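You operate a simulated robot arm through the tools that you are given. There is no shell and no other tool. Be economical: measure what you need, move in short steps, check, and stop when the job is done.

Carry out the task below with a simulated two-armed robot. There is one attempt and no reset: what you move stays moved.

Task
Cap the soap and lotion and stand both in the blue tub.

Only the result counts: the job must be done as asked and must still hold three seconds after the hand-in. Knocking over, shifting, dropping, spilling or breaking anything else fails it. Lids that push on must go on centred and level and be pressed home; caps that screw on are set level and turned clockwise until they are tight.

Robot
Two 7-joint arms with two-finger parallel grippers on one trunk, on a base that drives. Base frame: it is fixed to the floor where the robot stands at the start and does not move with it; the origin is under the middle of the robot, x ahead of it, y to its left, z up. Units: mm, degrees, N and s.
The left shoulder is at the start at [70, 163, 1095], the right one opposite. With the tool pointing down near the work surface each hand reaches from about 400 to 880 mm from the robot's upright axis, wherever it stands, measured 20 degrees to its own side. Places, roughly: dark blue fabric tub [600, -300, 800]. Payload 3.43 kg a hand.
The tool frame of a hand sits at the grasp point between the pads (the TCP): z along the fingers, y along the line on which they close. The tips reach 34 mm beyond it. The gripper opens to 128 mm. The fingers are 24 mm wide and 12 mm thick; the gripper's body (48 by 130 mm) begins 96 mm behind the TCP.
Orientation is that of the tool frame in the base frame, as a unit quaternion [w, x, y, z]. With the fingers straight down and closing along the base's y, the tool's x points along the base's -x, its y along +y and its z along -z.

Tools
- The arms move only by the tool play_rows. It takes "left_plan", "right_plan" or both (then of equal length, played together; a hand with none holds still); each is a list of rows, each an object (a shift or turn left out is 0, a gripper value left out holds the last) with "delta_pos": the shift along the tool's x, y, z in units of 25 mm (1.0 is 25 mm), a list of three; "dr": the turn, a rotation vector about the tool's x, y, z in units of 6 degrees (1.0 is 6 degrees), a list of three. In form: [{"delta_pos": [tx, ty, tz], "dr": [ax, ay, az]}, ...]. A call has 1 to 12 rows; each row shifts and turns the commanded pose from where the row before left it, along the tool's axes as they then stand. "left_claw" and "right_claw" are, for a hand that has rows, the closure, from 0 (fully open) to 1 (shut), set as the call begins (left out, the last holds). A call with a number of a shift or a turn outside -1 to 1 is refused whole. Rows are played at 5 a second. More than 50 mm and 8.6 degrees between two rows, or a gripper value outside its range, and nothing of the call is played. Where a pose cannot be reached the arm comes as near as it can. A force on the tool above 40 N (or 10 N above the force at the start of the call, whichever is more), or a blocked arm, ends the call early, and 0.2 s more pass. The fingers move at their own pace (about 153 mm/s each) and stop on an object; they squeeze with about 25 N. The grip force told is the motor's: it shows also when the fingers shut on nothing. Time passes only in rows, and 0.2 s behind the last, so rows that do not move let the fingers close. It gives the time, the measured TCP pose, the force on the tool (base axes), the opening and the grip force at its end, in the units of the frame above (readings bear some noise).
- Cameras (640 x 400 px; columns grow to the right, rows downward): "scene" is now at [137.8, -25, 1332.4]; the picture's right is [-0.35, -0.94, 0.00], its down [-0.54, 0.20, -0.82] and it looks along [0.77, -0.29, -0.57] (base axes); focal length 277 px, centre (320, 200). "left" rides on the left gripper at [76, 11, -160] in its tool frame; the picture's right is [-0.15, 0.99, 0.00], its down [-0.88, -0.13, -0.46] and it looks along [-0.45, -0.07, 0.89] (tool axes); focal length 234 px, centre (320, 200). "right" rides on the right gripper at [76, -11, -160] in its tool frame; the picture's right is [0.15, 0.99, 0.00], its down [-0.88, 0.13, -0.46] and it looks along [-0.45, 0.07, 0.89] (tool axes); focal length 234 px, centre (320, 200). There is no depth. A picture from a camera that has moved, and an enlarged one, comes with that camera's place and axes in the base frame and with its lens. The place of the scene camera against the robot may be out by one fixed shift of up to 18 mm in any direction.
- get_image(camera): a new picture of that camera. No time passes.
- slide_trunk(by): slides the trunk up (or, below 0, down) by that many mm; the arms and the scene camera ride with it, the base frame stays. It gives what a move gives, with no picture.
- steer(legs): drives the robot by 1 to 6 legs, each [ahead, left, turn to the left] in mm, mm and degrees, along the robot's own axes; the way and the turn of a leg run together, so that a leg with both is an arc; at most 1500 mm and 180 degrees a leg. The arms and the cameras ride along, it lands a little off, and it stops where it bumps. It gives what a move gives.
- pan_tilt(pan, tilt): turns the head with the scene camera to pan (to the left, within 86 degrees either way) and tilt (down, from -29 to 69), counted from straight ahead of the robot. It gives what a move gives.
- inspect(camera, box): a new picture of the part [left, top, right, bottom] of that camera's present view, enlarged. No time passes.
- sign_off(): hands the job in; it is judged then, once.

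Go step by step. Nothing tells you exact positions but the pictures and the camera data: compare them with the known pose of the tool, close in by small moves and look again before you grip or let go. The budget is 120 turns and 108 pictures, counting those below and the enlarged ones. Unless the task says otherwise, let go and move clear before handing in, and close with one line.

The tools are called after ">>>" as a command line: name --argument value ..., lists and objects as JSON in quotes. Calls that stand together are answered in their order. play_rows: Moves the arms, as the interface text tells. Its arguments: {"type":"object","properties":{"left_plan":{"type":"array"},"left_claw":{"type":"number"},"right_plan":{"type":"array"},"right_claw":{"type":"number"}},"required":[]} The other tools are called the same way: slide_trunk (by) slides the trunk up or down; steer (legs) drives the base; pan_tilt (pan, tilt) turns the head that bears the scene camera; get_image (camera) takes a picture; inspect (camera, box) takes an enlarged picture of a part of a camera's view; sign_off () hands the job in.

At the start:

```text
clock: 0.0
left_tool_pos: [600.2, 41.8, 1154.4]
left_tcp_rot: [0.0, 0.0, 1.0, -0.001]
left_wrist_force: [-0.1, -0.2, 0.3]
left_gripper_width: 128.1
left_finger_force: 0.0
right_tool_pos: [381.7, -465.5, 1072.9]
right_tcp_rot: [-0.001, 0.0, 1.0, 0.0]
right_wrist_force: [-0.2, 0.2, 0.7]
right_gripper_width: 128.0
right_finger_force: 0.1
trunk travel left (down, up): [-575.0, 365.0]
robot x, y, heading: [1.1, 1.3, 0.0]
head pan, tilt: [-20.4, 34.8]
```

scene: 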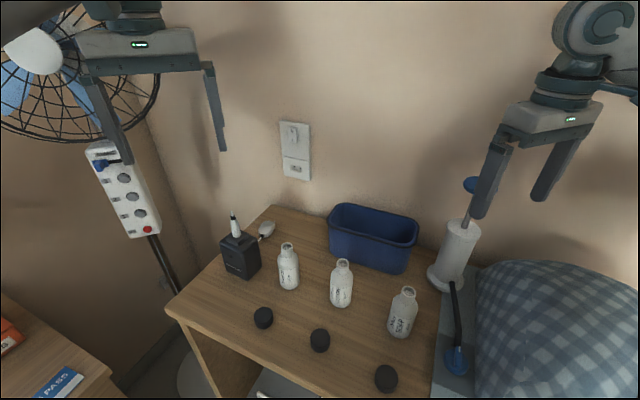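
right: 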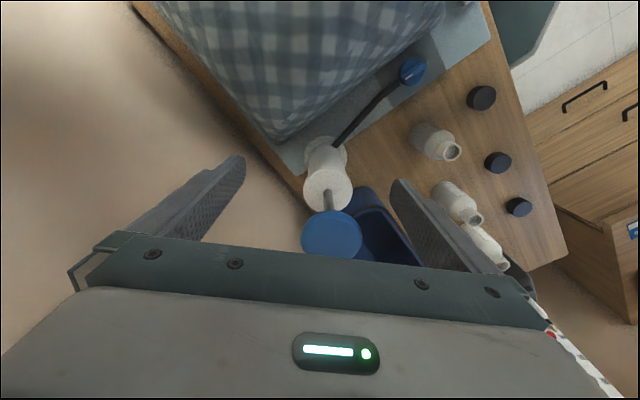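
left: 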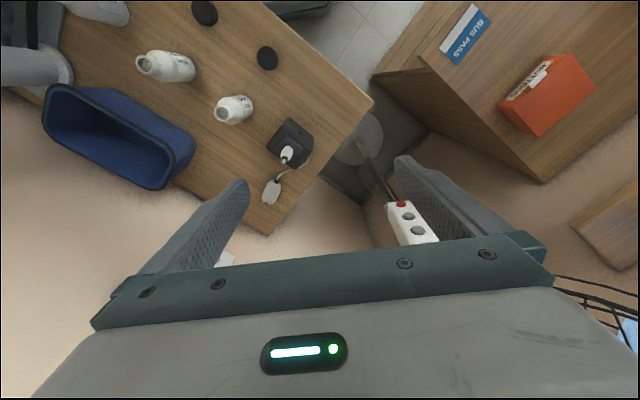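

I see three bottles, three dark caps and the blue tub on a small table. I'll enlarge the view to read the labels.

>>> inspect --camera "scene" --box '[260, 230, 360, 310]'

>>> inspect --camera "scene" --box '[320, 250, 440, 345]'

>>> inspect --camera "scene" --box '[230, 290, 430, 400]'

```text
5.00 times, centred on (310, 270) of scene
camera zoom: at [137.8, -25.0, 1332.4], right [-0.35, -0.94, 0.0], down [-0.54, 0.2, -0.82], along [0.77, -0.29, -0.57], focal length 1385 px, centre (370, -150)
```

zoom: 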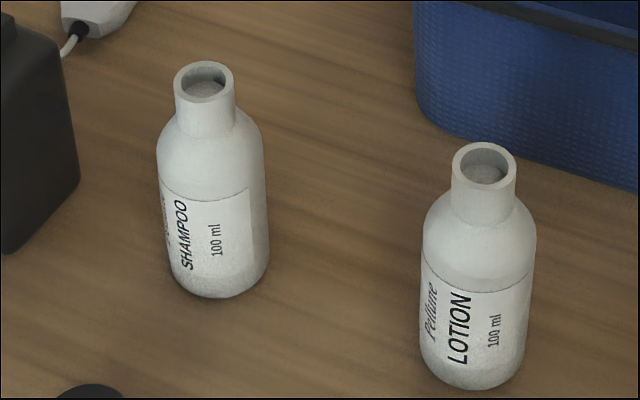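

```text
4.21 times, centred on (380, 298) of scene
camera zoom: at [137.8, -25.0, 1332.4], right [-0.35, -0.94, 0.0], down [-0.54, 0.2, -0.82], along [0.77, -0.29, -0.57], focal length 1166 px, centre (67, -210)
```

zoom: 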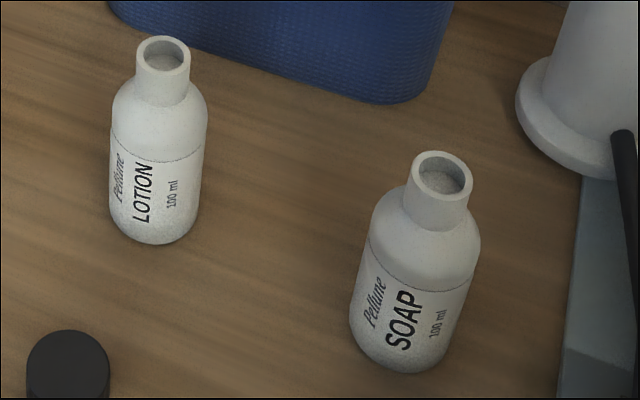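

```text
3.20 times, centred on (330, 345) of scene
camera zoom: at [137.8, -25.0, 1332.4], right [-0.35, -0.94, 0.0], down [-0.54, 0.2, -0.82], along [0.77, -0.29, -0.57], focal length 887 px, centre (288, -264)
```

zoom: 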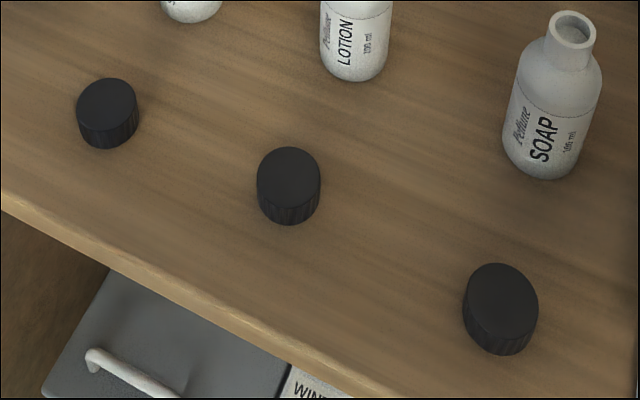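

The target bottles are lotion (about [466,-194]) and soap (about [365,-280]); the caps lie near [298,-207], [401,-123] and [487,-29]. A tall pump stands near [438,-450]. The nearest cap is too close, so I'll back up 150 mm and raise the head view.

>>> steer --legs '[[-150, 0, 0]]'

>>> pan_tilt --pan -20 --tilt 38

>>> get_image --camera "scene"

>>> get_image --camera "right"

>>> get_image --camera "left"

```text
clock: 1.4
left_tool_pos: [449.6, 41.6, 1155.0]
left_tcp_rot: [0.0, 0.001, 1.0, 0.0]
left_wrist_force: [-0.5, -0.2, 1.2]
left_gripper_width: 128.4
left_finger_force: 0.0
right_tool_pos: [229.3, -465.7, 1073.1]
right_tcp_rot: [0.0, 0.001, 1.0, 0.0]
right_wrist_force: [-0.1, 0.5, -0.2]
right_gripper_width: 128.1
right_finger_force: 0.0
trunk travel left (down, up): [-575.0, 365.0]
robot x, y, heading: [-147.6, 2.3, 0.2]
head pan, tilt: [-20.4, 34.8]
```

```text
clock: 2.0
left_tool_pos: [448.0, 40.7, 1155.4]
left_tcp_rot: [0.001, 0.0, 1.0, 0.001]
left_wrist_force: [-0.9, -1.2, 0.5]
left_gripper_width: 127.9
left_finger_force: 0.0
right_tool_pos: [229.5, -465.9, 1071.6]
right_tcp_rot: [0.0, 0.0, 1.0, 0.001]
right_wrist_force: [-1.1, 0.1, 0.1]
right_gripper_width: 127.8
right_finger_force: 0.0
trunk travel left (down, up): [-575.0, 365.0]
robot x, y, heading: [-150.4, -0.1, -0.1]
head pan, tilt: [-20.0, 38.0]
```

```text
101 pictures are left
camera scene: at [-15.1, -23.9, 1327.6], right [-0.34, -0.94, 0.0], down [-0.58, 0.21, -0.79], along [0.74, -0.27, -0.62], focal length 277 px, centre (320, 200)
```

scene: 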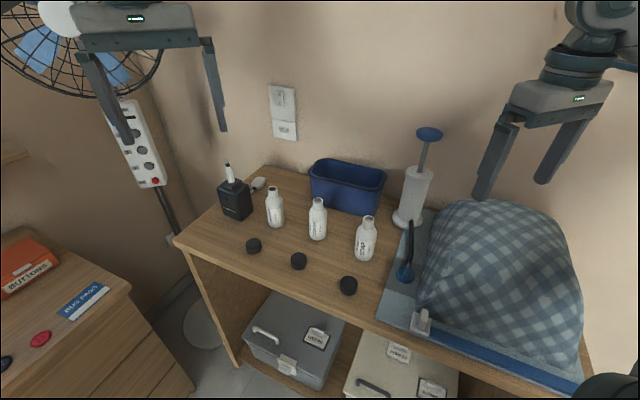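

```text
100 pictures are left
camera right: at [153.0, -476.3, 1233.5], right [-0.15, 0.99, 0.0], down [0.88, 0.13, 0.46], along [0.45, 0.07, -0.89], focal length 234 px, centre (320, 200)
```

right: 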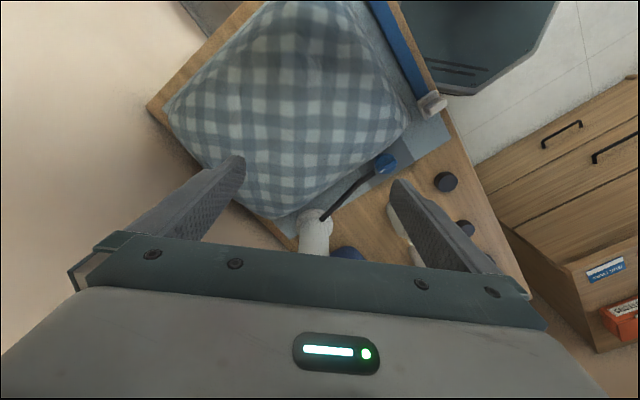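

```text
99 pictures are left
camera left: at [372.1, 52.8, 1316.5], right [0.15, 0.99, 0.0], down [0.88, -0.13, 0.46], along [0.45, -0.07, -0.89], focal length 234 px, centre (320, 200)
```

left: 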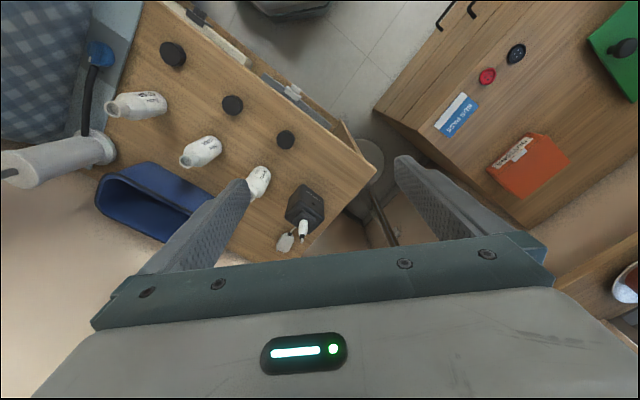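

Wrist view puts the nearest cap at about [290,-207]. I'll bring the right hand above it and look down.

>>> play_rows --right_plan '[{"delta_pos": [-0.2033, 0.863, 0.2]}, {"delta_pos": [-0.2033, 0.863, 0.2]}, {"delta_pos": [-0.2033, 0.863, 0.2]}, {"delta_pos": [-0.2033, 0.863, 0.2]}, {"delta_pos": [-0.2033, 0.863, 0.2]}, {"delta_pos": [-0.2033, 0.863, 0.2]}, {"delta_pos": [-0.2033, 0.863, 0.2]}, {"delta_pos": [-0.2033, 0.863, 0.2]}, {"delta_pos": [-0.2033, 0.863, 0.2]}, {"delta_pos": [-0.2033, 0.863, 0.2]}, {"delta_pos": [-0.2033, 0.863, 0.2]}, {"delta_pos": [-0.2033, 0.863, 0.2]}]'

>>> get_image --camera "right"

>>> get_image --camera "scene"

```text
clock: 4.6
left_tool_pos: [449.8, 42.3, 1155.0]
left_tcp_rot: [-0.001, 0.0, 1.0, 0.0]
left_wrist_force: [0.4, 0.4, -0.3]
left_gripper_width: 128.1
left_finger_force: 0.1
right_tool_pos: [290.0, -205.8, 1013.3]
right_tcp_rot: [-0.001, 0.0, 1.0, 0.0]
right_wrist_force: [0.3, -0.6, -0.4]
right_gripper_width: 128.0
right_finger_force: 0.1
trunk travel left (down, up): [-575.0, 365.0]
robot x, y, heading: [-152.1, -2.6, -0.3]
head pan, tilt: [-20.0, 38.0]
```

```text
98 pictures are left
camera right: at [215.8, -216.1, 1173.3], right [-0.15, 0.99, 0.0], down [0.88, 0.13, 0.45], along [0.45, 0.07, -0.89], focal length 234 px, centre (320, 200)
```

right: 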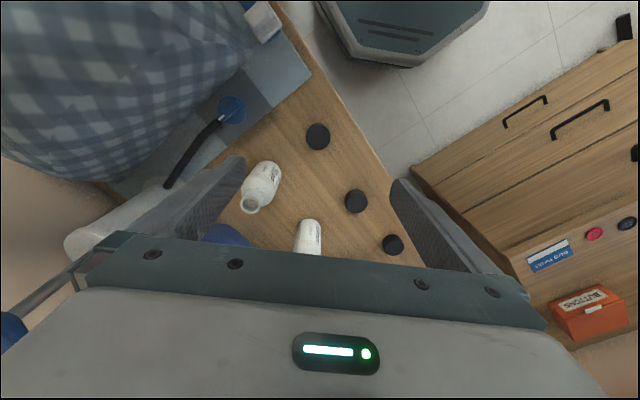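

```text
97 pictures are left
camera scene: at [-13.8, -22.9, 1327.5], right [-0.34, -0.94, 0.0], down [-0.58, 0.21, -0.79], along [0.74, -0.27, -0.62], focal length 277 px, centre (320, 200)
```

scene: 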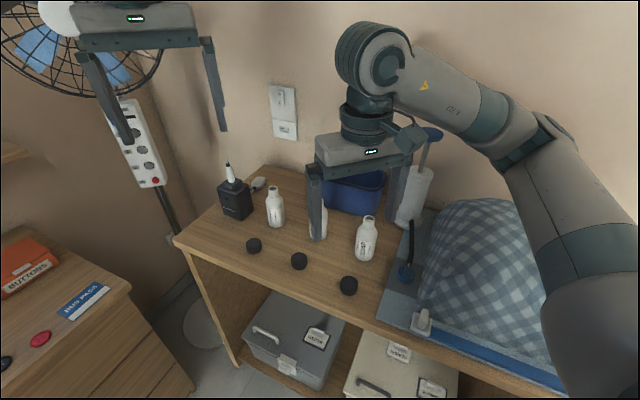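

Cap confirmed at about [289.6,-207]; soap mouth is about [366,-280,916]. Lowering over the cap.

>>> play_rows --right_plan '[{"delta_pos": [0, -0.04, 0.9]}, {"delta_pos": [0, 0, 0.9]}, {"delta_pos": [0, 0, 0.9]}, {"delta_pos": [0, 0, 0.9]}, {"delta_pos": [0, 0, 0.9]}, {"delta_pos": [0, 0, 0.9]}]'

>>> get_image --camera "right"

```text
clock: 6.0
left_tool_pos: [449.8, 58.2, 1164.2]
left_tcp_rot: [0.003, -0.006, 1.0, -0.007]
left_wrist_force: [-0.9, 0.4, -0.4]
left_gripper_width: 127.9
left_finger_force: 0.0
right_tool_pos: [304.5, -199.3, 904.2]
right_tcp_rot: [0.024, -0.003, 1.0, -0.008]
right_wrist_force: [-0.1, 0.1, 0.2]
right_gripper_width: 127.9
right_finger_force: 0.1
trunk travel left (down, up): [-575.0, 365.0]
robot x, y, heading: [-144.7, -8.2, 0.9]
head pan, tilt: [-20.0, 38.0]
```

```text
96 pictures are left
camera right: at [221.7, -208.3, 1060.9], right [-0.15, 0.99, -0.02], down [0.86, 0.14, 0.49], along [0.49, 0.06, -0.87], focal length 234 px, centre (320, 200)
```

right: 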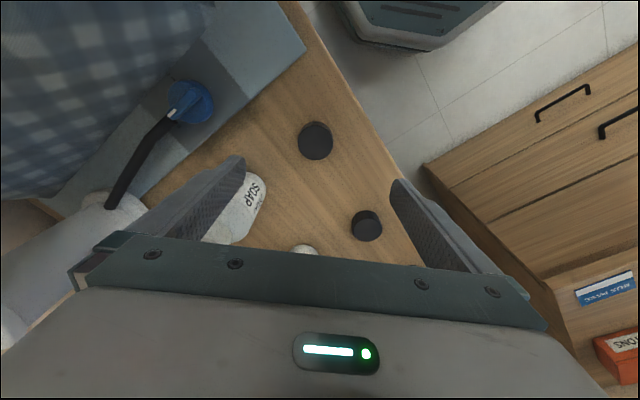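

The hand tilted and the base shifted a bit, so the arm bumped something. I'll look before moving on.

>>> get_image --camera "scene"

>>> get_image --camera "left"

```text
95 pictures are left
camera scene: at [-13.3, -11.3, 1334.7], right [-0.33, -0.94, 0.01], down [-0.58, 0.19, -0.79], along [0.75, -0.27, -0.61], focal length 277 px, centre (320, 200)
```

scene: 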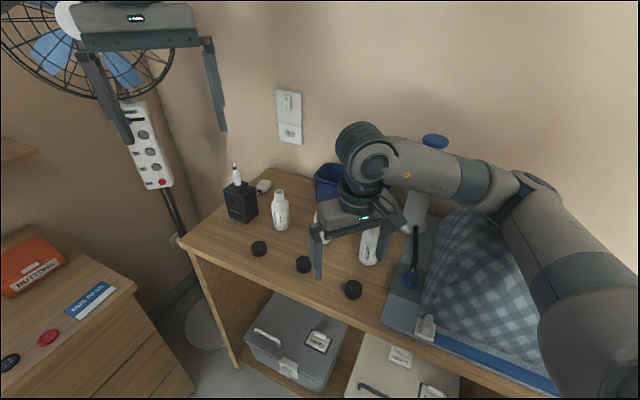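

```text
94 pictures are left
camera left: at [372.7, 70.1, 1324.2], right [0.14, 0.99, -0.01], down [0.88, -0.11, 0.46], along [0.46, -0.07, -0.89], focal length 234 px, centre (320, 200)
```

left: 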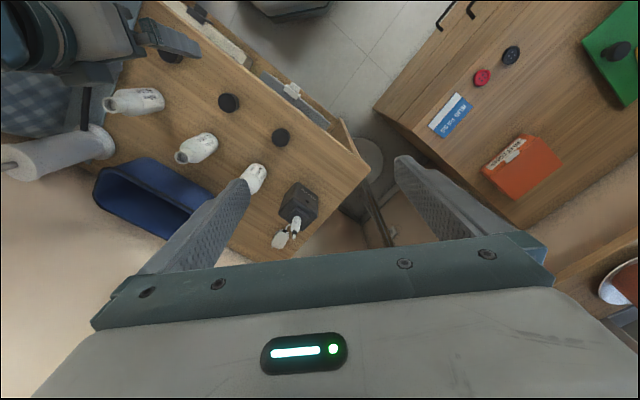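

The right forearm rests on the cushion. I'll go back up, raise the trunk and come down more steeply.

>>> play_rows --right_plan '[{"delta_pos": [0, 0, -0.9]}, {"delta_pos": [0, 0, -0.9]}, {"delta_pos": [0, 0, -0.9]}, {"delta_pos": [0, 0, -0.9]}, {"delta_pos": [0, 0, -0.9]}, {"delta_pos": [0, 0, -0.9]}]'

>>> slide_trunk --by 250

>>> get_image --camera "scene"

```text
clock: 7.4
left_tool_pos: [449.2, 41.4, 1155.6]
left_tcp_rot: [0.0, 0.001, 1.0, 0.0]
left_wrist_force: [0.7, -0.8, 0.5]
left_gripper_width: 128.2
left_finger_force: 0.0
right_tool_pos: [290.0, -208.1, 1013.4]
right_tcp_rot: [-0.002, 0.001, 1.0, 0.0]
right_wrist_force: [-0.8, -0.6, 0.4]
right_gripper_width: 128.2
right_finger_force: 0.1
trunk travel left (down, up): [-575.0, 365.0]
robot x, y, heading: [-152.4, 0.5, -0.1]
head pan, tilt: [-20.0, 38.0]
```

```text
clock: 10.0
left_tool_pos: [450.6, 40.8, 1405.7]
left_tcp_rot: [-0.001, 0.0, 1.0, 0.0]
left_wrist_force: [0.1, 0.8, -0.6]
left_gripper_width: 128.0
left_finger_force: 0.0
right_tool_pos: [290.2, -207.7, 1264.2]
right_tcp_rot: [0.0, 0.0, 1.0, 0.0]
right_wrist_force: [0.5, 0.2, -0.4]
right_gripper_width: 127.8
right_finger_force: 0.1
trunk travel left (down, up): [-825.0, 115.0]
robot x, y, heading: [-147.5, -3.6, -0.1]
head pan, tilt: [-20.0, 38.0]
```

```text
93 pictures are left
camera scene: at [-14.2, -23.9, 1577.5], right [-0.34, -0.94, 0.0], down [-0.58, 0.21, -0.79], along [0.74, -0.27, -0.62], focal length 277 px, centre (320, 200)
```

scene: 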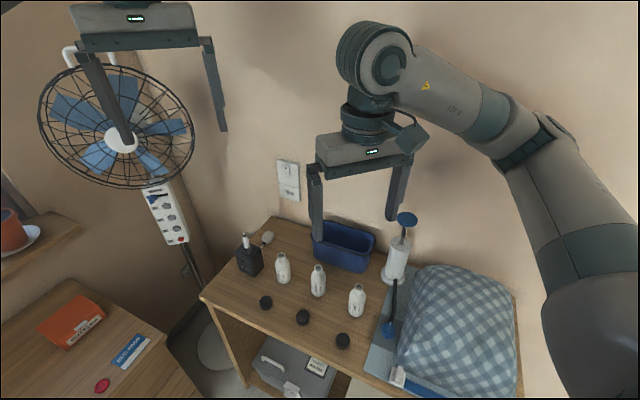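

Nothing moved out of place. Lowering the right hand with the raised trunk.

>>> play_rows --right_plan '[{"delta_pos": [0, 0, 1]}, {"delta_pos": [0, 0, 1]}, {"delta_pos": [0, 0, 1]}, {"delta_pos": [0, 0, 1]}, {"delta_pos": [0, 0, 1]}, {"delta_pos": [0, 0, 1]}, {"delta_pos": [0, 0, 1]}, {"delta_pos": [0, 0, 1]}, {"delta_pos": [0, 0, 1]}, {"delta_pos": [0, 0, 1]}, {"delta_pos": [0, 0, 1]}, {"delta_pos": [0, 0, 1]}]'

>>> get_image --camera "scene"

>>> get_image --camera "right"

```text
clock: 12.6
left_tool_pos: [449.0, 42.1, 1405.3]
left_tcp_rot: [0.0, 0.0, 1.0, 0.001]
left_wrist_force: [1.0, -0.3, -0.7]
left_gripper_width: 127.9
left_finger_force: 0.1
right_tool_pos: [290.2, -207.9, 961.9]
right_tcp_rot: [0.0, 0.0, 1.0, 0.001]
right_wrist_force: [-0.8, -0.2, 0.6]
right_gripper_width: 128.1
right_finger_force: 0.0
trunk travel left (down, up): [-825.0, 115.0]
robot x, y, heading: [-147.8, 1.6, -0.5]
head pan, tilt: [-20.0, 38.0]
```

```text
92 pictures are left
camera scene: at [-14.2, -24.1, 1577.5], right [-0.34, -0.94, 0.0], down [-0.58, 0.21, -0.79], along [0.74, -0.27, -0.62], focal length 277 px, centre (320, 200)
```

scene: 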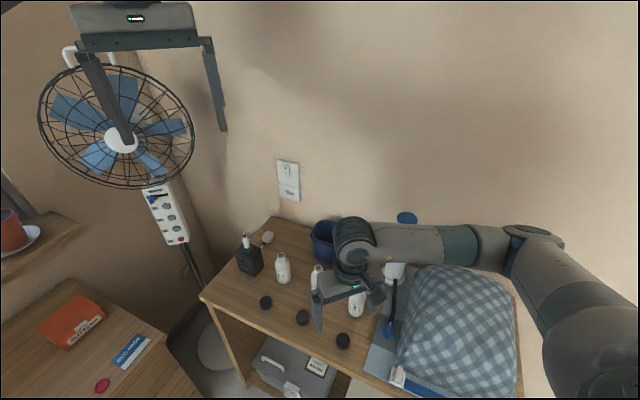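

```text
91 pictures are left
camera right: at [214.9, -218.3, 1122.8], right [-0.15, 0.99, 0.0], down [0.88, 0.13, 0.46], along [0.45, 0.07, -0.89], focal length 234 px, centre (320, 200)
```

right: 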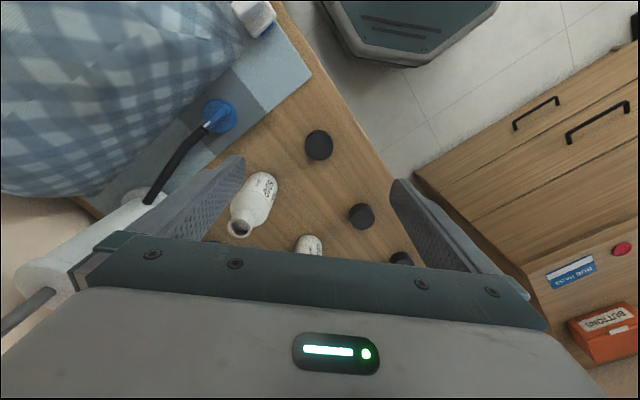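

The elbow overhangs the cushion from this side. The table's front edge faces about -42° heading, so I'll raise the hand and stand squarely in front of the table instead, so the elbows stay clear.

>>> play_rows --right_plan '[{"delta_pos": [0, 0, -1]}, {"delta_pos": [0, 0, -1]}, {"delta_pos": [0, 0, -1]}, {"delta_pos": [0, 0, -1]}, {"delta_pos": [0, 0, -1]}, {"delta_pos": [0, 0, -1]}, {"delta_pos": [0, 0, -1]}, {"delta_pos": [0, 0, -1]}, {"delta_pos": [0, 0, -1]}, {"delta_pos": [0, 0, -1]}, {"delta_pos": [0, 0, -1]}]'

>>> steer --legs '[[0, 0, -42], [31.5, 250, 0]]'

>>> pan_tilt --pan 0 --tilt 48

>>> get_image --camera "scene"

>>> get_image --camera "right"

>>> get_image --camera "left"

```text
clock: 15.0
left_tool_pos: [448.5, 41.3, 1406.2]
left_tcp_rot: [0.0, 0.0, 1.0, 0.0]
left_wrist_force: [1.0, 0.1, -0.3]
left_gripper_width: 128.0
left_finger_force: 0.1
right_tool_pos: [291.0, -207.9, 1239.7]
right_tcp_rot: [-0.001, -0.001, 1.0, 0.0]
right_wrist_force: [0.6, -0.7, -0.5]
right_gripper_width: 127.8
right_finger_force: 0.2
trunk travel left (down, up): [-825.0, 115.0]
robot x, y, heading: [-150.7, -0.7, 0.0]
head pan, tilt: [-20.0, 38.0]
```

```text
clock: 18.8
left_tool_pos: [513.1, -203.9, 1406.4]
left_tcp_rot: [0.001, 0.356, 0.935, 0.001]
left_wrist_force: [-0.7, -0.4, 0.1]
left_gripper_width: 128.0
left_finger_force: 0.2
right_tool_pos: [227.9, -286.1, 1238.4]
right_tcp_rot: [0.001, 0.356, 0.934, 0.001]
right_wrist_force: [0.8, 0.1, 0.6]
right_gripper_width: 127.8
right_finger_force: 0.1
trunk travel left (down, up): [-825.0, 115.0]
robot x, y, heading: [36.7, 162.4, -41.5]
head pan, tilt: [-20.0, 38.0]
```

```text
clock: 19.6
left_tool_pos: [514.8, -202.2, 1405.4]
left_tcp_rot: [-0.001, 0.356, 0.934, 0.0]
left_wrist_force: [-0.5, 0.4, 0.4]
left_gripper_width: 128.1
left_finger_force: 0.1
right_tool_pos: [230.8, -283.0, 1238.0]
right_tcp_rot: [0.0, 0.356, 0.934, 0.0]
right_wrist_force: [0.0, -0.4, -1.0]
right_gripper_width: 128.1
right_finger_force: 0.0
trunk travel left (down, up): [-825.0, 115.0]
robot x, y, heading: [38.1, 168.2, -41.6]
head pan, tilt: [0.0, 48.0]
```

```text
90 pictures are left
camera scene: at [140.3, 84.8, 1563.1], right [-0.67, -0.75, 0.0], down [-0.56, 0.49, -0.67], along [0.5, -0.45, -0.74], focal length 277 px, centre (320, 200)
```

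scene: 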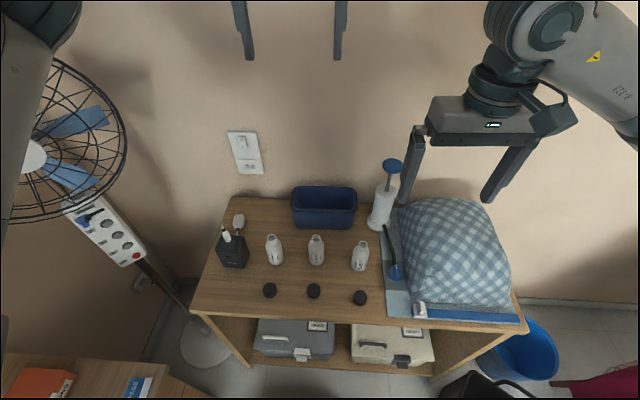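

```text
89 pictures are left
camera right: at [166.5, -241.1, 1399.2], right [0.55, 0.84, 0.0], down [0.74, -0.49, 0.46], along [0.38, -0.25, -0.89], focal length 234 px, centre (320, 200)
```

right: 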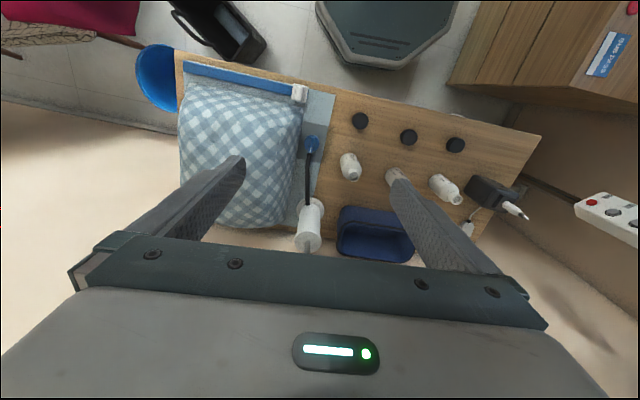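

```text
88 pictures are left
camera left: at [465.0, -144.0, 1566.0], right [0.77, 0.64, 0.0], down [0.57, -0.68, 0.46], along [0.29, -0.35, -0.89], focal length 234 px, centre (320, 200)
```

left: 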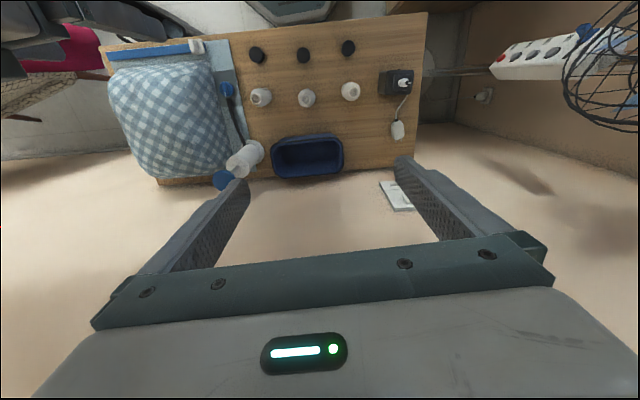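

Good layout: I'm square to the table. In table-aligned terms the right hand needs to go 96 mm left, 6 mm back and down to the first cap, gripper half closed to avoid the mat.

>>> play_rows --right_plan '[{"delta_pos": [0.05, 0.64, 1]}, {"delta_pos": [0.05, 0.64, 1]}, {"delta_pos": [0.05, 0.64, 1]}, {"delta_pos": [0.05, 0.64, 1]}, {"delta_pos": [0.05, 0.64, 1]}, {"delta_pos": [0, 0.64, 1]}, {"delta_pos": [0, 0, 1]}, {"delta_pos": [0, 0, 1]}, {"delta_pos": [0, 0, 1]}, {"delta_pos": [0, 0, 1]}, {"delta_pos": [0, 0, 1]}, {"delta_pos": [0, 0, 1]}]' --right_claw 0.5

>>> get_image --camera "right"

>>> get_image --camera "scene"

```text
clock: 22.2
left_tool_pos: [514.4, -204.2, 1406.2]
left_tcp_rot: [0.001, 0.356, 0.934, 0.001]
left_wrist_force: [0.4, -0.5, 0.0]
left_gripper_width: 127.6
left_finger_force: 0.0
right_tool_pos: [290.2, -207.7, 937.3]
right_tcp_rot: [0.0, 0.356, 0.935, 0.0]
right_wrist_force: [0.2, 0.2, -0.7]
right_gripper_width: 63.9
right_finger_force: 0.1
trunk travel left (down, up): [-825.0, 115.0]
robot x, y, heading: [40.5, 165.0, -41.8]
head pan, tilt: [0.0, 48.0]
```

```text
87 pictures are left
camera right: at [225.3, -166.0, 1098.4], right [0.55, 0.84, 0.0], down [0.74, -0.49, 0.46], along [0.38, -0.25, -0.89], focal length 234 px, centre (320, 200)
```

right: 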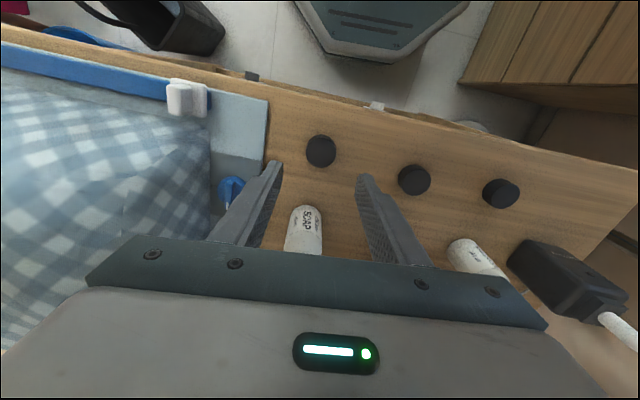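

```text
86 pictures are left
camera scene: at [139.6, 84.0, 1563.1], right [-0.67, -0.75, 0.0], down [-0.56, 0.49, -0.67], along [0.5, -0.44, -0.74], focal length 277 px, centre (320, 200)
```

scene: 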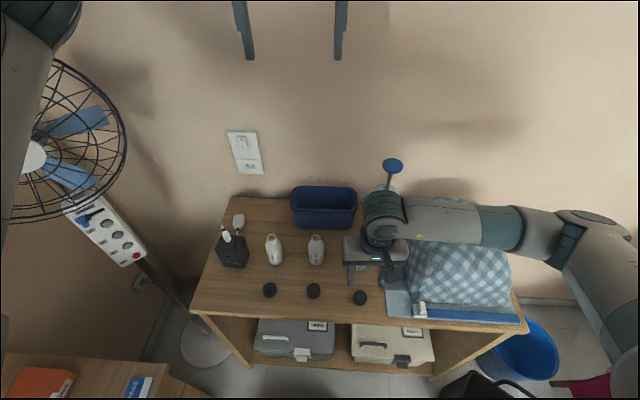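

The cap is within 2 mm of the grasp line. Lowering carefully, watching for contact of the forearm with the cushion.

>>> play_rows --right_plan '[{"delta_pos": [0, 0.08, 0.7]}, {"delta_pos": [0, 0, 0.7]}, {"delta_pos": [0, 0, 0.6]}, {"delta_pos": [0, 0, 0]}]'

>>> get_image --camera "scene"

```text
clock: 23.2
left_tool_pos: [515.1, -203.1, 1404.2]
left_tcp_rot: [0.0, 0.356, 0.935, 0.0]
left_wrist_force: [0.0, 0.7, 0.1]
left_gripper_width: 128.2
left_finger_force: 0.1
right_tool_pos: [291.5, -207.3, 888.0]
right_tcp_rot: [0.0, 0.357, 0.934, 0.0]
right_wrist_force: [-0.2, -0.3, 0.0]
right_gripper_width: 63.9
right_finger_force: 0.1
trunk travel left (down, up): [-825.0, 115.0]
robot x, y, heading: [36.0, 165.2, -41.8]
head pan, tilt: [0.0, 48.0]
```

```text
85 pictures are left
camera scene: at [139.6, 84.3, 1563.1], right [-0.67, -0.75, 0.0], down [-0.56, 0.49, -0.67], along [0.5, -0.44, -0.74], focal length 277 px, centre (320, 200)
```

scene: 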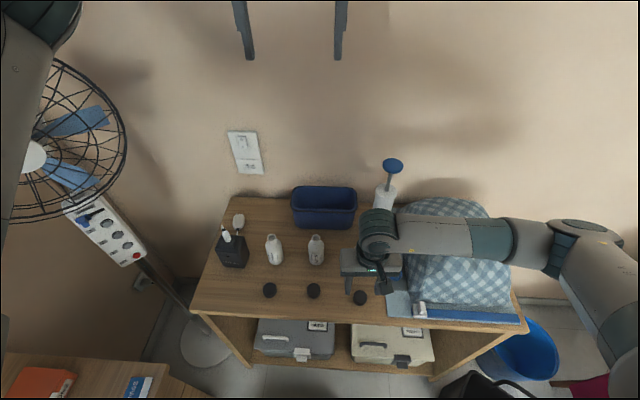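

No contact. For more clearance over the cushion I'll raise the trunk by 100 before the final descent.

>>> slide_trunk --by 100

>>> play_rows --right_plan '[{"delta_pos": [0, 0, 0.8]}, {"delta_pos": [0, 0, 0.8]}, {"delta_pos": [0, 0, 0.8]}, {"delta_pos": [0, 0, 0.8]}, {"delta_pos": [0, 0, 0.8]}, {"delta_pos": [0, 0, 0]}]'

>>> get_image --camera "scene"

>>> get_image --camera "right"

```text
clock: 24.5
left_tool_pos: [512.6, -203.6, 1506.0]
left_tcp_rot: [0.001, 0.355, 0.935, 0.0]
left_wrist_force: [0.0, -0.9, -0.5]
left_gripper_width: 127.9
left_finger_force: 0.0
right_tool_pos: [290.7, -208.4, 988.7]
right_tcp_rot: [0.0, 0.356, 0.935, 0.0]
right_wrist_force: [-0.6, 0.1, 0.7]
right_gripper_width: 64.0
right_finger_force: 0.1
trunk travel left (down, up): [-925.0, 15.0]
robot x, y, heading: [40.4, 164.3, -41.5]
head pan, tilt: [0.0, 48.0]
```

```text
clock: 25.9
left_tool_pos: [514.6, -202.8, 1505.2]
left_tcp_rot: [0.0, 0.356, 0.935, 0.0]
left_wrist_force: [0.2, 0.3, 0.2]
left_gripper_width: 128.0
left_finger_force: 0.2
right_tool_pos: [290.2, -207.0, 889.5]
right_tcp_rot: [0.001, 0.356, 0.934, 0.001]
right_wrist_force: [-0.4, 0.5, 0.8]
right_gripper_width: 63.8
right_finger_force: 0.0
trunk travel left (down, up): [-925.0, 15.0]
robot x, y, heading: [41.1, 164.1, -42.0]
head pan, tilt: [0.0, 48.0]
```

```text
84 pictures are left
camera scene: at [139.6, 84.2, 1663.1], right [-0.67, -0.75, 0.0], down [-0.56, 0.49, -0.67], along [0.5, -0.44, -0.74], focal length 277 px, centre (320, 200)
```

scene: 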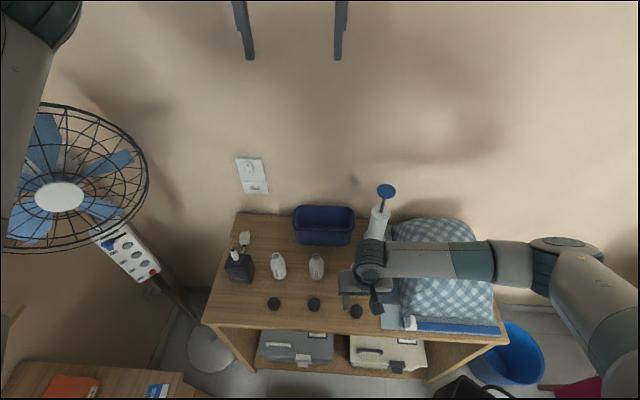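

```text
83 pictures are left
camera right: at [226.2, -164.0, 1049.1], right [0.55, 0.84, 0.0], down [0.74, -0.49, 0.46], along [0.38, -0.25, -0.89], focal length 234 px, centre (320, 200)
```

right: 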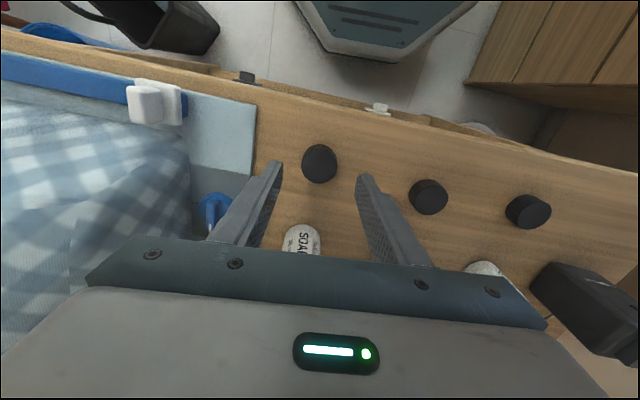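

The cap is centred between the fingers. Descending to grasp height and closing.

>>> play_rows --right_plan '[{"delta_pos": [0.05, 0, 0.7]}, {"delta_pos": [0, 0, 0.7]}, {"delta_pos": [0, 0, 0.6]}, {"delta_pos": [0, 0, 0]}]'

>>> play_rows --right_plan '[{"delta_pos": [0, 0, 0]}, {"delta_pos": [0, 0, 0]}, {"delta_pos": [0, 0, 0]}]' --right_claw 1

>>> get_image --camera "right"

```text
clock: 26.9
left_tool_pos: [514.7, -203.7, 1506.3]
left_tcp_rot: [0.001, 0.355, 0.935, 0.0]
left_wrist_force: [-0.7, -0.8, -0.2]
left_gripper_width: 128.1
left_finger_force: 0.1
right_tool_pos: [289.3, -206.7, 838.3]
right_tcp_rot: [0.001, 0.356, 0.935, -0.001]
right_wrist_force: [0.4, -1.7, -0.3]
right_gripper_width: 63.8
right_finger_force: 0.1
trunk travel left (down, up): [-925.0, 15.0]
robot x, y, heading: [38.9, 164.3, -41.7]
head pan, tilt: [0.0, 48.0]
```

```text
clock: 27.7
left_tool_pos: [514.3, -202.8, 1506.8]
left_tcp_rot: [0.0, 0.356, 0.935, 0.0]
left_wrist_force: [-0.1, 0.3, 0.1]
left_gripper_width: 128.0
left_finger_force: 0.0
right_tool_pos: [288.9, -206.0, 838.2]
right_tcp_rot: [0.0, 0.356, 0.935, 0.0]
right_wrist_force: [0.6, -0.2, 0.4]
right_gripper_width: 34.3
right_finger_force: 24.7
trunk travel left (down, up): [-925.0, 15.0]
robot x, y, heading: [38.3, 160.6, -41.7]
head pan, tilt: [0.0, 48.0]
```

```text
82 pictures are left
camera right: at [225.7, -163.7, 999.5], right [0.55, 0.84, 0.0], down [0.74, -0.49, 0.46], along [0.38, -0.25, -0.89], focal length 234 px, centre (320, 200)
```

right: 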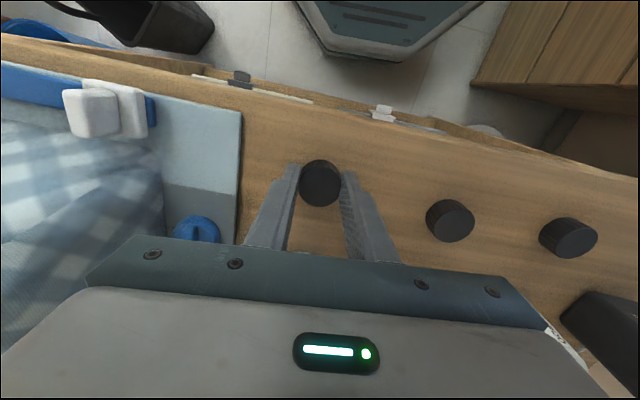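

The cap is held (34 mm wide). I'll lift the right hand high above the soap, then bring in the left hand tilted to hold the soap body.

>>> play_rows --right_plan '[{"delta_pos": [0, 0, -0.5]}, {"delta_pos": [0, 0, -1]}, {"delta_pos": [0, 0, -1]}, {"delta_pos": [0, 0, -1]}, {"delta_pos": [0, 0, -1]}, {"delta_pos": [0, 0, -1]}, {"delta_pos": [-0.8, 0, -1]}, {"delta_pos": [-0.8, 0, -1]}, {"delta_pos": [-0.8, 0, -1]}, {"delta_pos": [-0.8, 0, -1]}, {"delta_pos": [-0.8, 0, -1]}]' --left_plan '[{"dr": [0, 0, 0.5]}, {"dr": [0, 0, 0.5]}, {"dr": [0, 0, 0.5]}, {"dr": [0, 0, 0.5]}, {"dr": [0, 0, 0.5]}, {"dr": [0, 0, 0.5]}, {"dr": [0, 0, 0.5]}, {"dr": [0, 0, 0.5]}, {"dr": [0, 0, 0.5]}, {"dr": [0, 0, 0.5]}, {}]'

>>> get_image --camera "right"

>>> get_image --camera "left"

```text
clock: 30.1
left_tool_pos: [514.9, -202.9, 1505.8]
left_tcp_rot: [0.0, 0.585, 0.811, -0.001]
left_wrist_force: [0.0, 0.2, -0.1]
left_gripper_width: 127.8
left_finger_force: 0.1
right_tool_pos: [365.8, -272.6, 1101.7]
right_tcp_rot: [-0.001, 0.356, 0.935, 0.0]
right_wrist_force: [0.4, 0.3, -0.5]
right_gripper_width: 34.1
right_finger_force: 24.8
trunk travel left (down, up): [-925.0, 15.0]
robot x, y, heading: [38.1, 167.3, -41.6]
head pan, tilt: [0.0, 48.0]
```

```text
81 pictures are left
camera right: at [300.8, -230.2, 1261.9], right [0.55, 0.84, 0.0], down [0.75, -0.49, 0.45], along [0.38, -0.25, -0.89], focal length 234 px, centre (320, 200)
```

right: 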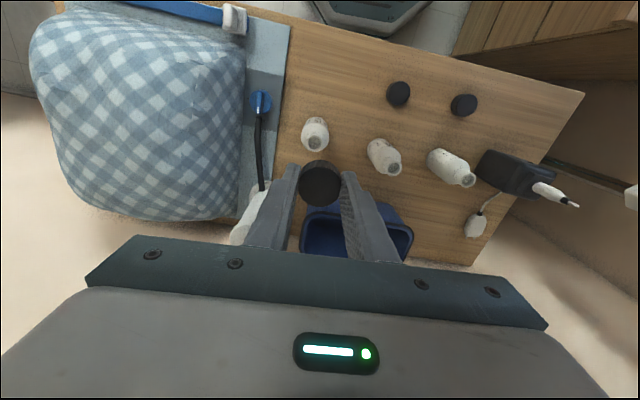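

```text
80 pictures are left
camera left: at [500.7, -128.1, 1665.9], right [0.99, 0.17, 0.0], down [0.15, -0.88, 0.46], along [0.08, -0.45, -0.89], focal length 234 px, centre (320, 200)
```

left: 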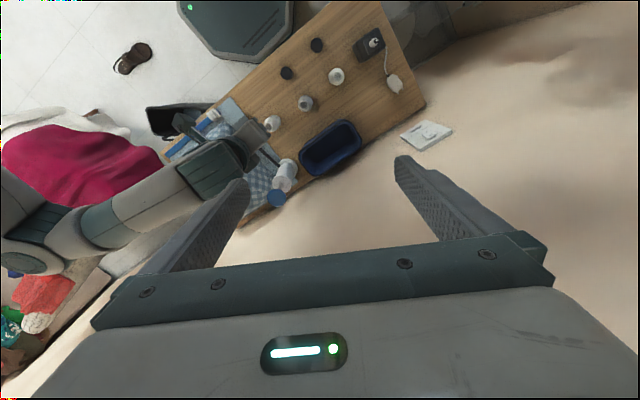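

Next, shift the right hand 100 mm to the right out of the way and bring the left hand back and down.

>>> play_rows --left_plan '[{"delta_pos": [0.575, -0.3325, 1]}, {"delta_pos": [0.575, -0.3325, 1]}, {"delta_pos": [0.575, -0.3325, 1]}, {"delta_pos": [0.575, -0.3325, 1]}, {"delta_pos": [0.575, -0.3325, 1]}, {"delta_pos": [0.575, -0.3325, 1]}, {"delta_pos": [0.575, -0.3325, 1]}, {"delta_pos": [0.575, -0.3325, 1]}, {"delta_pos": [0.575, -0.3325, 1]}, {"delta_pos": [0.575, -0.3325, 1]}, {"delta_pos": [0.575, -0.3325, 1]}, {"delta_pos": [0.575, -0.3325, 1]}]' --right_plan '[{"delta_pos": [0, -0.333, 0]}, {"delta_pos": [0, -0.333, 0]}, {"delta_pos": [0, -0.333, 0]}, {"delta_pos": [0, -0.333, 0]}, {"delta_pos": [0, -0.333, 0]}, {"delta_pos": [0, -0.333, 0]}, {"delta_pos": [0, -0.333, 0]}, {"delta_pos": [0, -0.333, 0]}, {"delta_pos": [0, -0.333, 0]}, {"delta_pos": [0, -0.333, 0]}, {"delta_pos": [0, -0.333, 0]}, {"delta_pos": [0, -0.333, 0]}]' --left_claw 0.35

>>> get_image --camera "scene"

```text
clock: 32.7
left_tool_pos: [364.2, -69.5, 1205.8]
left_tcp_rot: [-0.001, 0.586, 0.81, 0.0]
left_wrist_force: [-0.3, 0.2, 0.3]
left_gripper_width: 83.2
left_finger_force: 0.1
right_tool_pos: [298.3, -347.1, 1101.3]
right_tcp_rot: [0.001, 0.356, 0.935, 0.001]
right_wrist_force: [-0.1, -0.1, 0.6]
right_gripper_width: 34.3
right_finger_force: 24.8
trunk travel left (down, up): [-925.0, 15.0]
robot x, y, heading: [40.7, 166.2, -41.7]
head pan, tilt: [0.0, 48.0]
```

```text
79 pictures are left
camera scene: at [139.0, 84.1, 1663.2], right [-0.67, -0.75, 0.0], down [-0.55, 0.49, -0.67], along [0.5, -0.44, -0.74], focal length 277 px, centre (320, 200)
```

scene: 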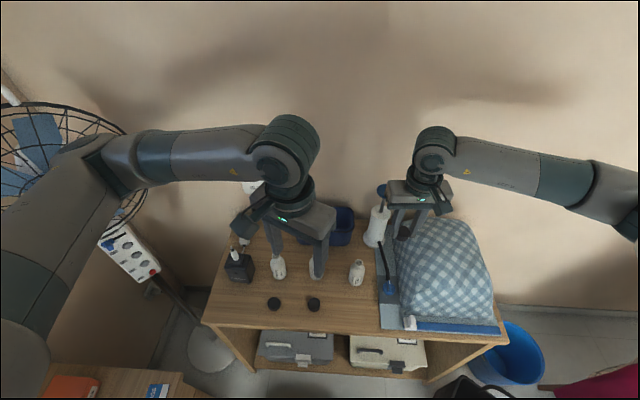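

The left hand is clear of the fan. Now I'll pitch the left hand up to about 40° below horizontal in place.

>>> play_rows --left_plan '[{"dr": [0, -0.8333, 0]}, {"dr": [0, -0.8333, 0]}, {"dr": [0, -0.8333, 0]}, {"dr": [0, -0.8333, 0]}, {"dr": [0, -0.8333, 0]}, {"dr": [0, -0.8333, 0]}, {"dr": [0, -0.8333, 0]}, {"dr": [0, -0.8333, 0]}, {"dr": [0, -0.8333, 0]}, {"dr": [0, -0.8333, 0]}, {}]'

>>> get_image --camera "scene"

>>> get_image --camera "left"

```text
clock: 35.1
left_tool_pos: [391.9, -157.9, 1189.9]
left_tcp_rot: [0.342, 0.531, 0.735, -0.247]
left_wrist_force: [-0.2, -0.1, -0.3]
left_gripper_width: 83.0
left_finger_force: 0.0
left hand out of reach, approached as far as the arm can: row 4, 5, 6, 7, 8, 9, 10
right_tool_pos: [298.4, -347.9, 1100.6]
right_tcp_rot: [0.0, 0.356, 0.934, 0.0]
right_wrist_force: [-0.7, -0.6, 0.3]
right_gripper_width: 34.4
right_finger_force: 24.6
trunk travel left (down, up): [-925.0, 15.0]
robot x, y, heading: [36.0, 163.1, -41.6]
head pan, tilt: [0.0, 48.0]
```

```text
78 pictures are left
camera scene: at [139.4, 84.0, 1663.1], right [-0.67, -0.75, 0.0], down [-0.56, 0.49, -0.67], along [0.5, -0.44, -0.74], focal length 277 px, centre (320, 200)
```

scene: 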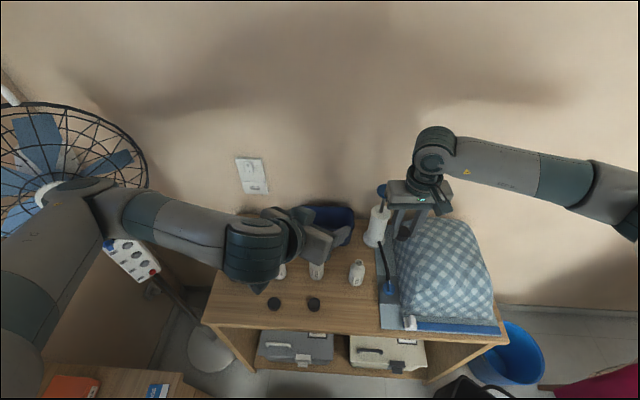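

```text
77 pictures are left
camera left: at [348.0, 8.0, 1236.1], right [0.97, 0.22, 0.11], down [-0.06, -0.25, 0.97], along [0.24, -0.94, -0.23], focal length 234 px, centre (320, 200)
```

left: 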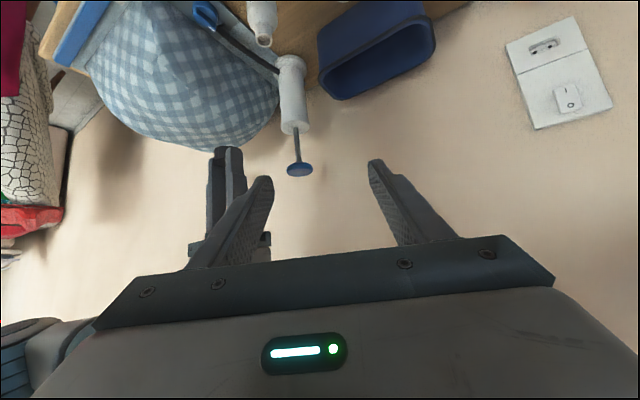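

The hand was too near the shoulder there; the working pose is lower and further ahead. Moving to the pre-grasp point short of the soap.

>>> play_rows --left_plan '[{"delta_pos": [0.496, -0.2175, 0.882]}, {"delta_pos": [0.496, -0.2175, 0.882]}, {"delta_pos": [0.496, -0.2175, 0.882]}, {"delta_pos": [0.496, -0.2175, 0.882]}, {"delta_pos": [0.496, -0.2175, 0.882]}, {"delta_pos": [0.496, -0.2175, 0.882]}, {"delta_pos": [0.496, -0.2175, 0.882]}, {"delta_pos": [0.496, -0.2175, 0.882]}, {"delta_pos": [0.496, -0.2175, 0.882]}, {"delta_pos": [0.496, -0.2175, 0.882]}, {"delta_pos": [0.496, -0.2175, 0.882]}, {"delta_pos": [0.496, -0.2175, 0.882]}]'

>>> get_image --camera "scene"

>>> get_image --camera "left"

```text
clock: 37.7
left_tool_pos: [400.2, -181.2, 1147.7]
left_tcp_rot: [0.341, 0.532, 0.734, -0.247]
left_wrist_force: [-0.5, -0.3, 0.2]
left_gripper_width: 83.1
left_finger_force: 0.0
left hand out of reach, approached as far as the arm can: row 2, 3, 4, 5, 6, 7, 8, 9, 10, 11, 12
right_tool_pos: [299.1, -347.5, 1100.8]
right_tcp_rot: [0.0, 0.356, 0.935, 0.001]
right_wrist_force: [-0.6, -0.2, -0.1]
right_gripper_width: 34.4
right_finger_force: 25.1
trunk travel left (down, up): [-925.0, 15.0]
robot x, y, heading: [39.8, 165.3, -41.8]
head pan, tilt: [0.0, 48.0]
```

```text
76 pictures are left
camera scene: at [140.2, 84.7, 1663.1], right [-0.66, -0.75, 0.0], down [-0.56, 0.49, -0.67], along [0.5, -0.45, -0.74], focal length 277 px, centre (320, 200)
```

scene: 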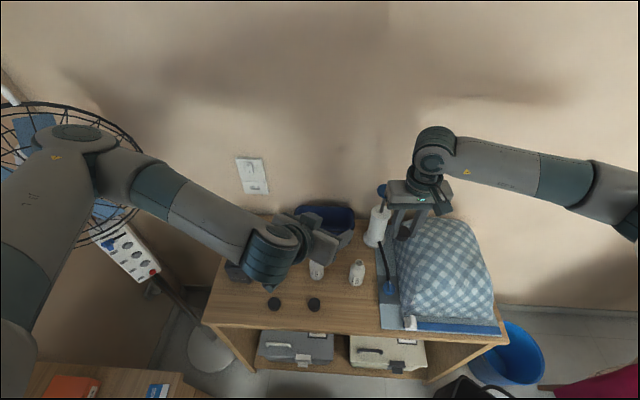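

```text
75 pictures are left
camera left: at [356.2, -14.3, 1194.6], right [0.97, 0.22, 0.11], down [-0.05, -0.25, 0.97], along [0.24, -0.94, -0.23], focal length 234 px, centre (320, 200)
```

left: 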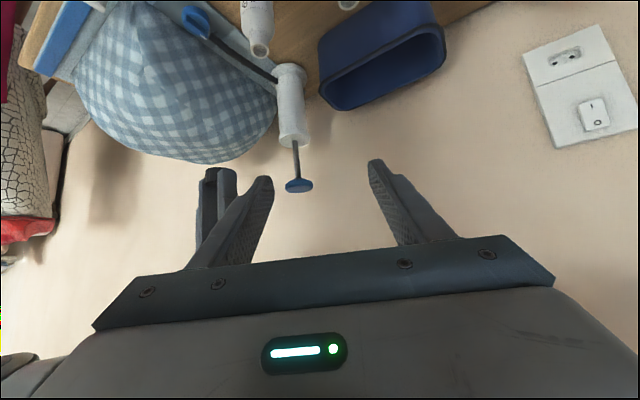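

The left arm can't take that much tilt here. I'll reduce the tilt stepwise (toward vertical) and see what is reachable.

>>> play_rows --left_plan '[{"dr": [0, 0.5, 0]}, {"dr": [0, 0.5, 0]}, {"dr": [0, 0.5, 0]}, {}]'

```text
clock: 38.7
left_tool_pos: [399.7, -179.3, 1148.7]
left_tcp_rot: [0.284, 0.549, 0.759, -0.206]
left_wrist_force: [-0.2, 0.5, 1.0]
left_gripper_width: 83.6
left_finger_force: 0.0
right_tool_pos: [297.9, -347.8, 1102.1]
right_tcp_rot: [-0.001, 0.356, 0.934, 0.0]
right_wrist_force: [0.2, -0.3, 0.6]
right_gripper_width: 34.4
right_finger_force: 24.8
trunk travel left (down, up): [-925.0, 15.0]
robot x, y, heading: [37.1, 167.5, -41.7]
head pan, tilt: [0.0, 48.0]
```

Commands continue from the reached pose. With 41° tilt I'll move toward the pre-grasp point again.

>>> play_rows --left_plan '[{"delta_pos": [0.55, -0.255, 0.752]}, {"delta_pos": [0.55, -0.255, 0.752]}, {"delta_pos": [0.55, -0.255, 0.752]}, {"delta_pos": [0.55, -0.255, 0.752]}, {"delta_pos": [0.55, -0.255, 0.752]}, {"delta_pos": [0.55, -0.255, 0.752]}, {"delta_pos": [0.55, -0.255, 0.752]}, {"delta_pos": [0.55, -0.255, 0.752]}, {"delta_pos": [0.55, -0.255, 0.752]}, {"delta_pos": [0.55, -0.255, 0.752]}]'

>>> get_image --camera "scene"

```text
clock: 40.9
left_tool_pos: [369.1, -201.0, 1021.2]
left_tcp_rot: [0.284, 0.548, 0.759, -0.205]
left_wrist_force: [-0.4, 0.6, 0.0]
left_gripper_width: 83.2
left_finger_force: 0.1
left hand out of reach, approached as far as the arm can: row 6, 7, 8, 9, 10
right_tool_pos: [299.3, -347.1, 1100.6]
right_tcp_rot: [-0.001, 0.356, 0.935, 0.0]
right_wrist_force: [-0.2, 0.9, -0.5]
right_gripper_width: 34.7
right_finger_force: 24.4
trunk travel left (down, up): [-925.0, 15.0]
robot x, y, heading: [34.1, 164.6, -41.6]
head pan, tilt: [0.0, 48.0]
```

```text
74 pictures are left
camera scene: at [139.9, 84.8, 1663.1], right [-0.67, -0.75, 0.0], down [-0.56, 0.49, -0.67], along [0.5, -0.45, -0.74], focal length 277 px, centre (320, 200)
```

scene: 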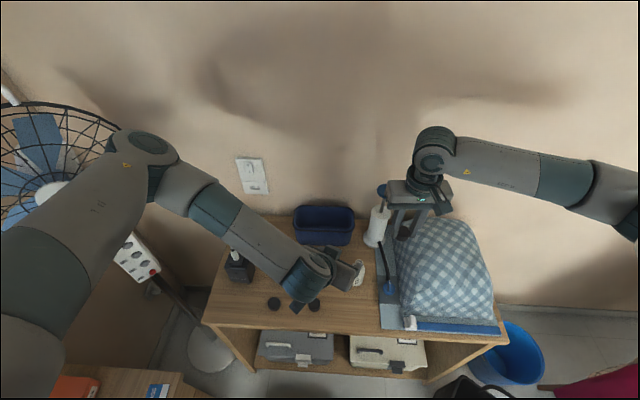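

The tilted pose is too near the body here. I'll back the robot up 150 mm so both arms stretch out more.

>>> steer --legs '[[-150, 0, 0]]'

```text
clock: 42.3
left_tool_pos: [258.3, -101.1, 1020.2]
left_tcp_rot: [0.283, 0.549, 0.759, -0.205]
left_wrist_force: [-0.1, 0.4, 0.0]
left_gripper_width: 83.2
left_finger_force: 0.0
right_tool_pos: [188.8, -247.2, 1100.9]
right_tcp_rot: [-0.001, 0.356, 0.934, 0.001]
right_wrist_force: [0.2, -0.6, -0.6]
right_gripper_width: 34.5
right_finger_force: 24.7
trunk travel left (down, up): [-925.0, 15.0]
robot x, y, heading: [-74.1, 267.5, -41.6]
head pan, tilt: [0.0, 48.0]
```

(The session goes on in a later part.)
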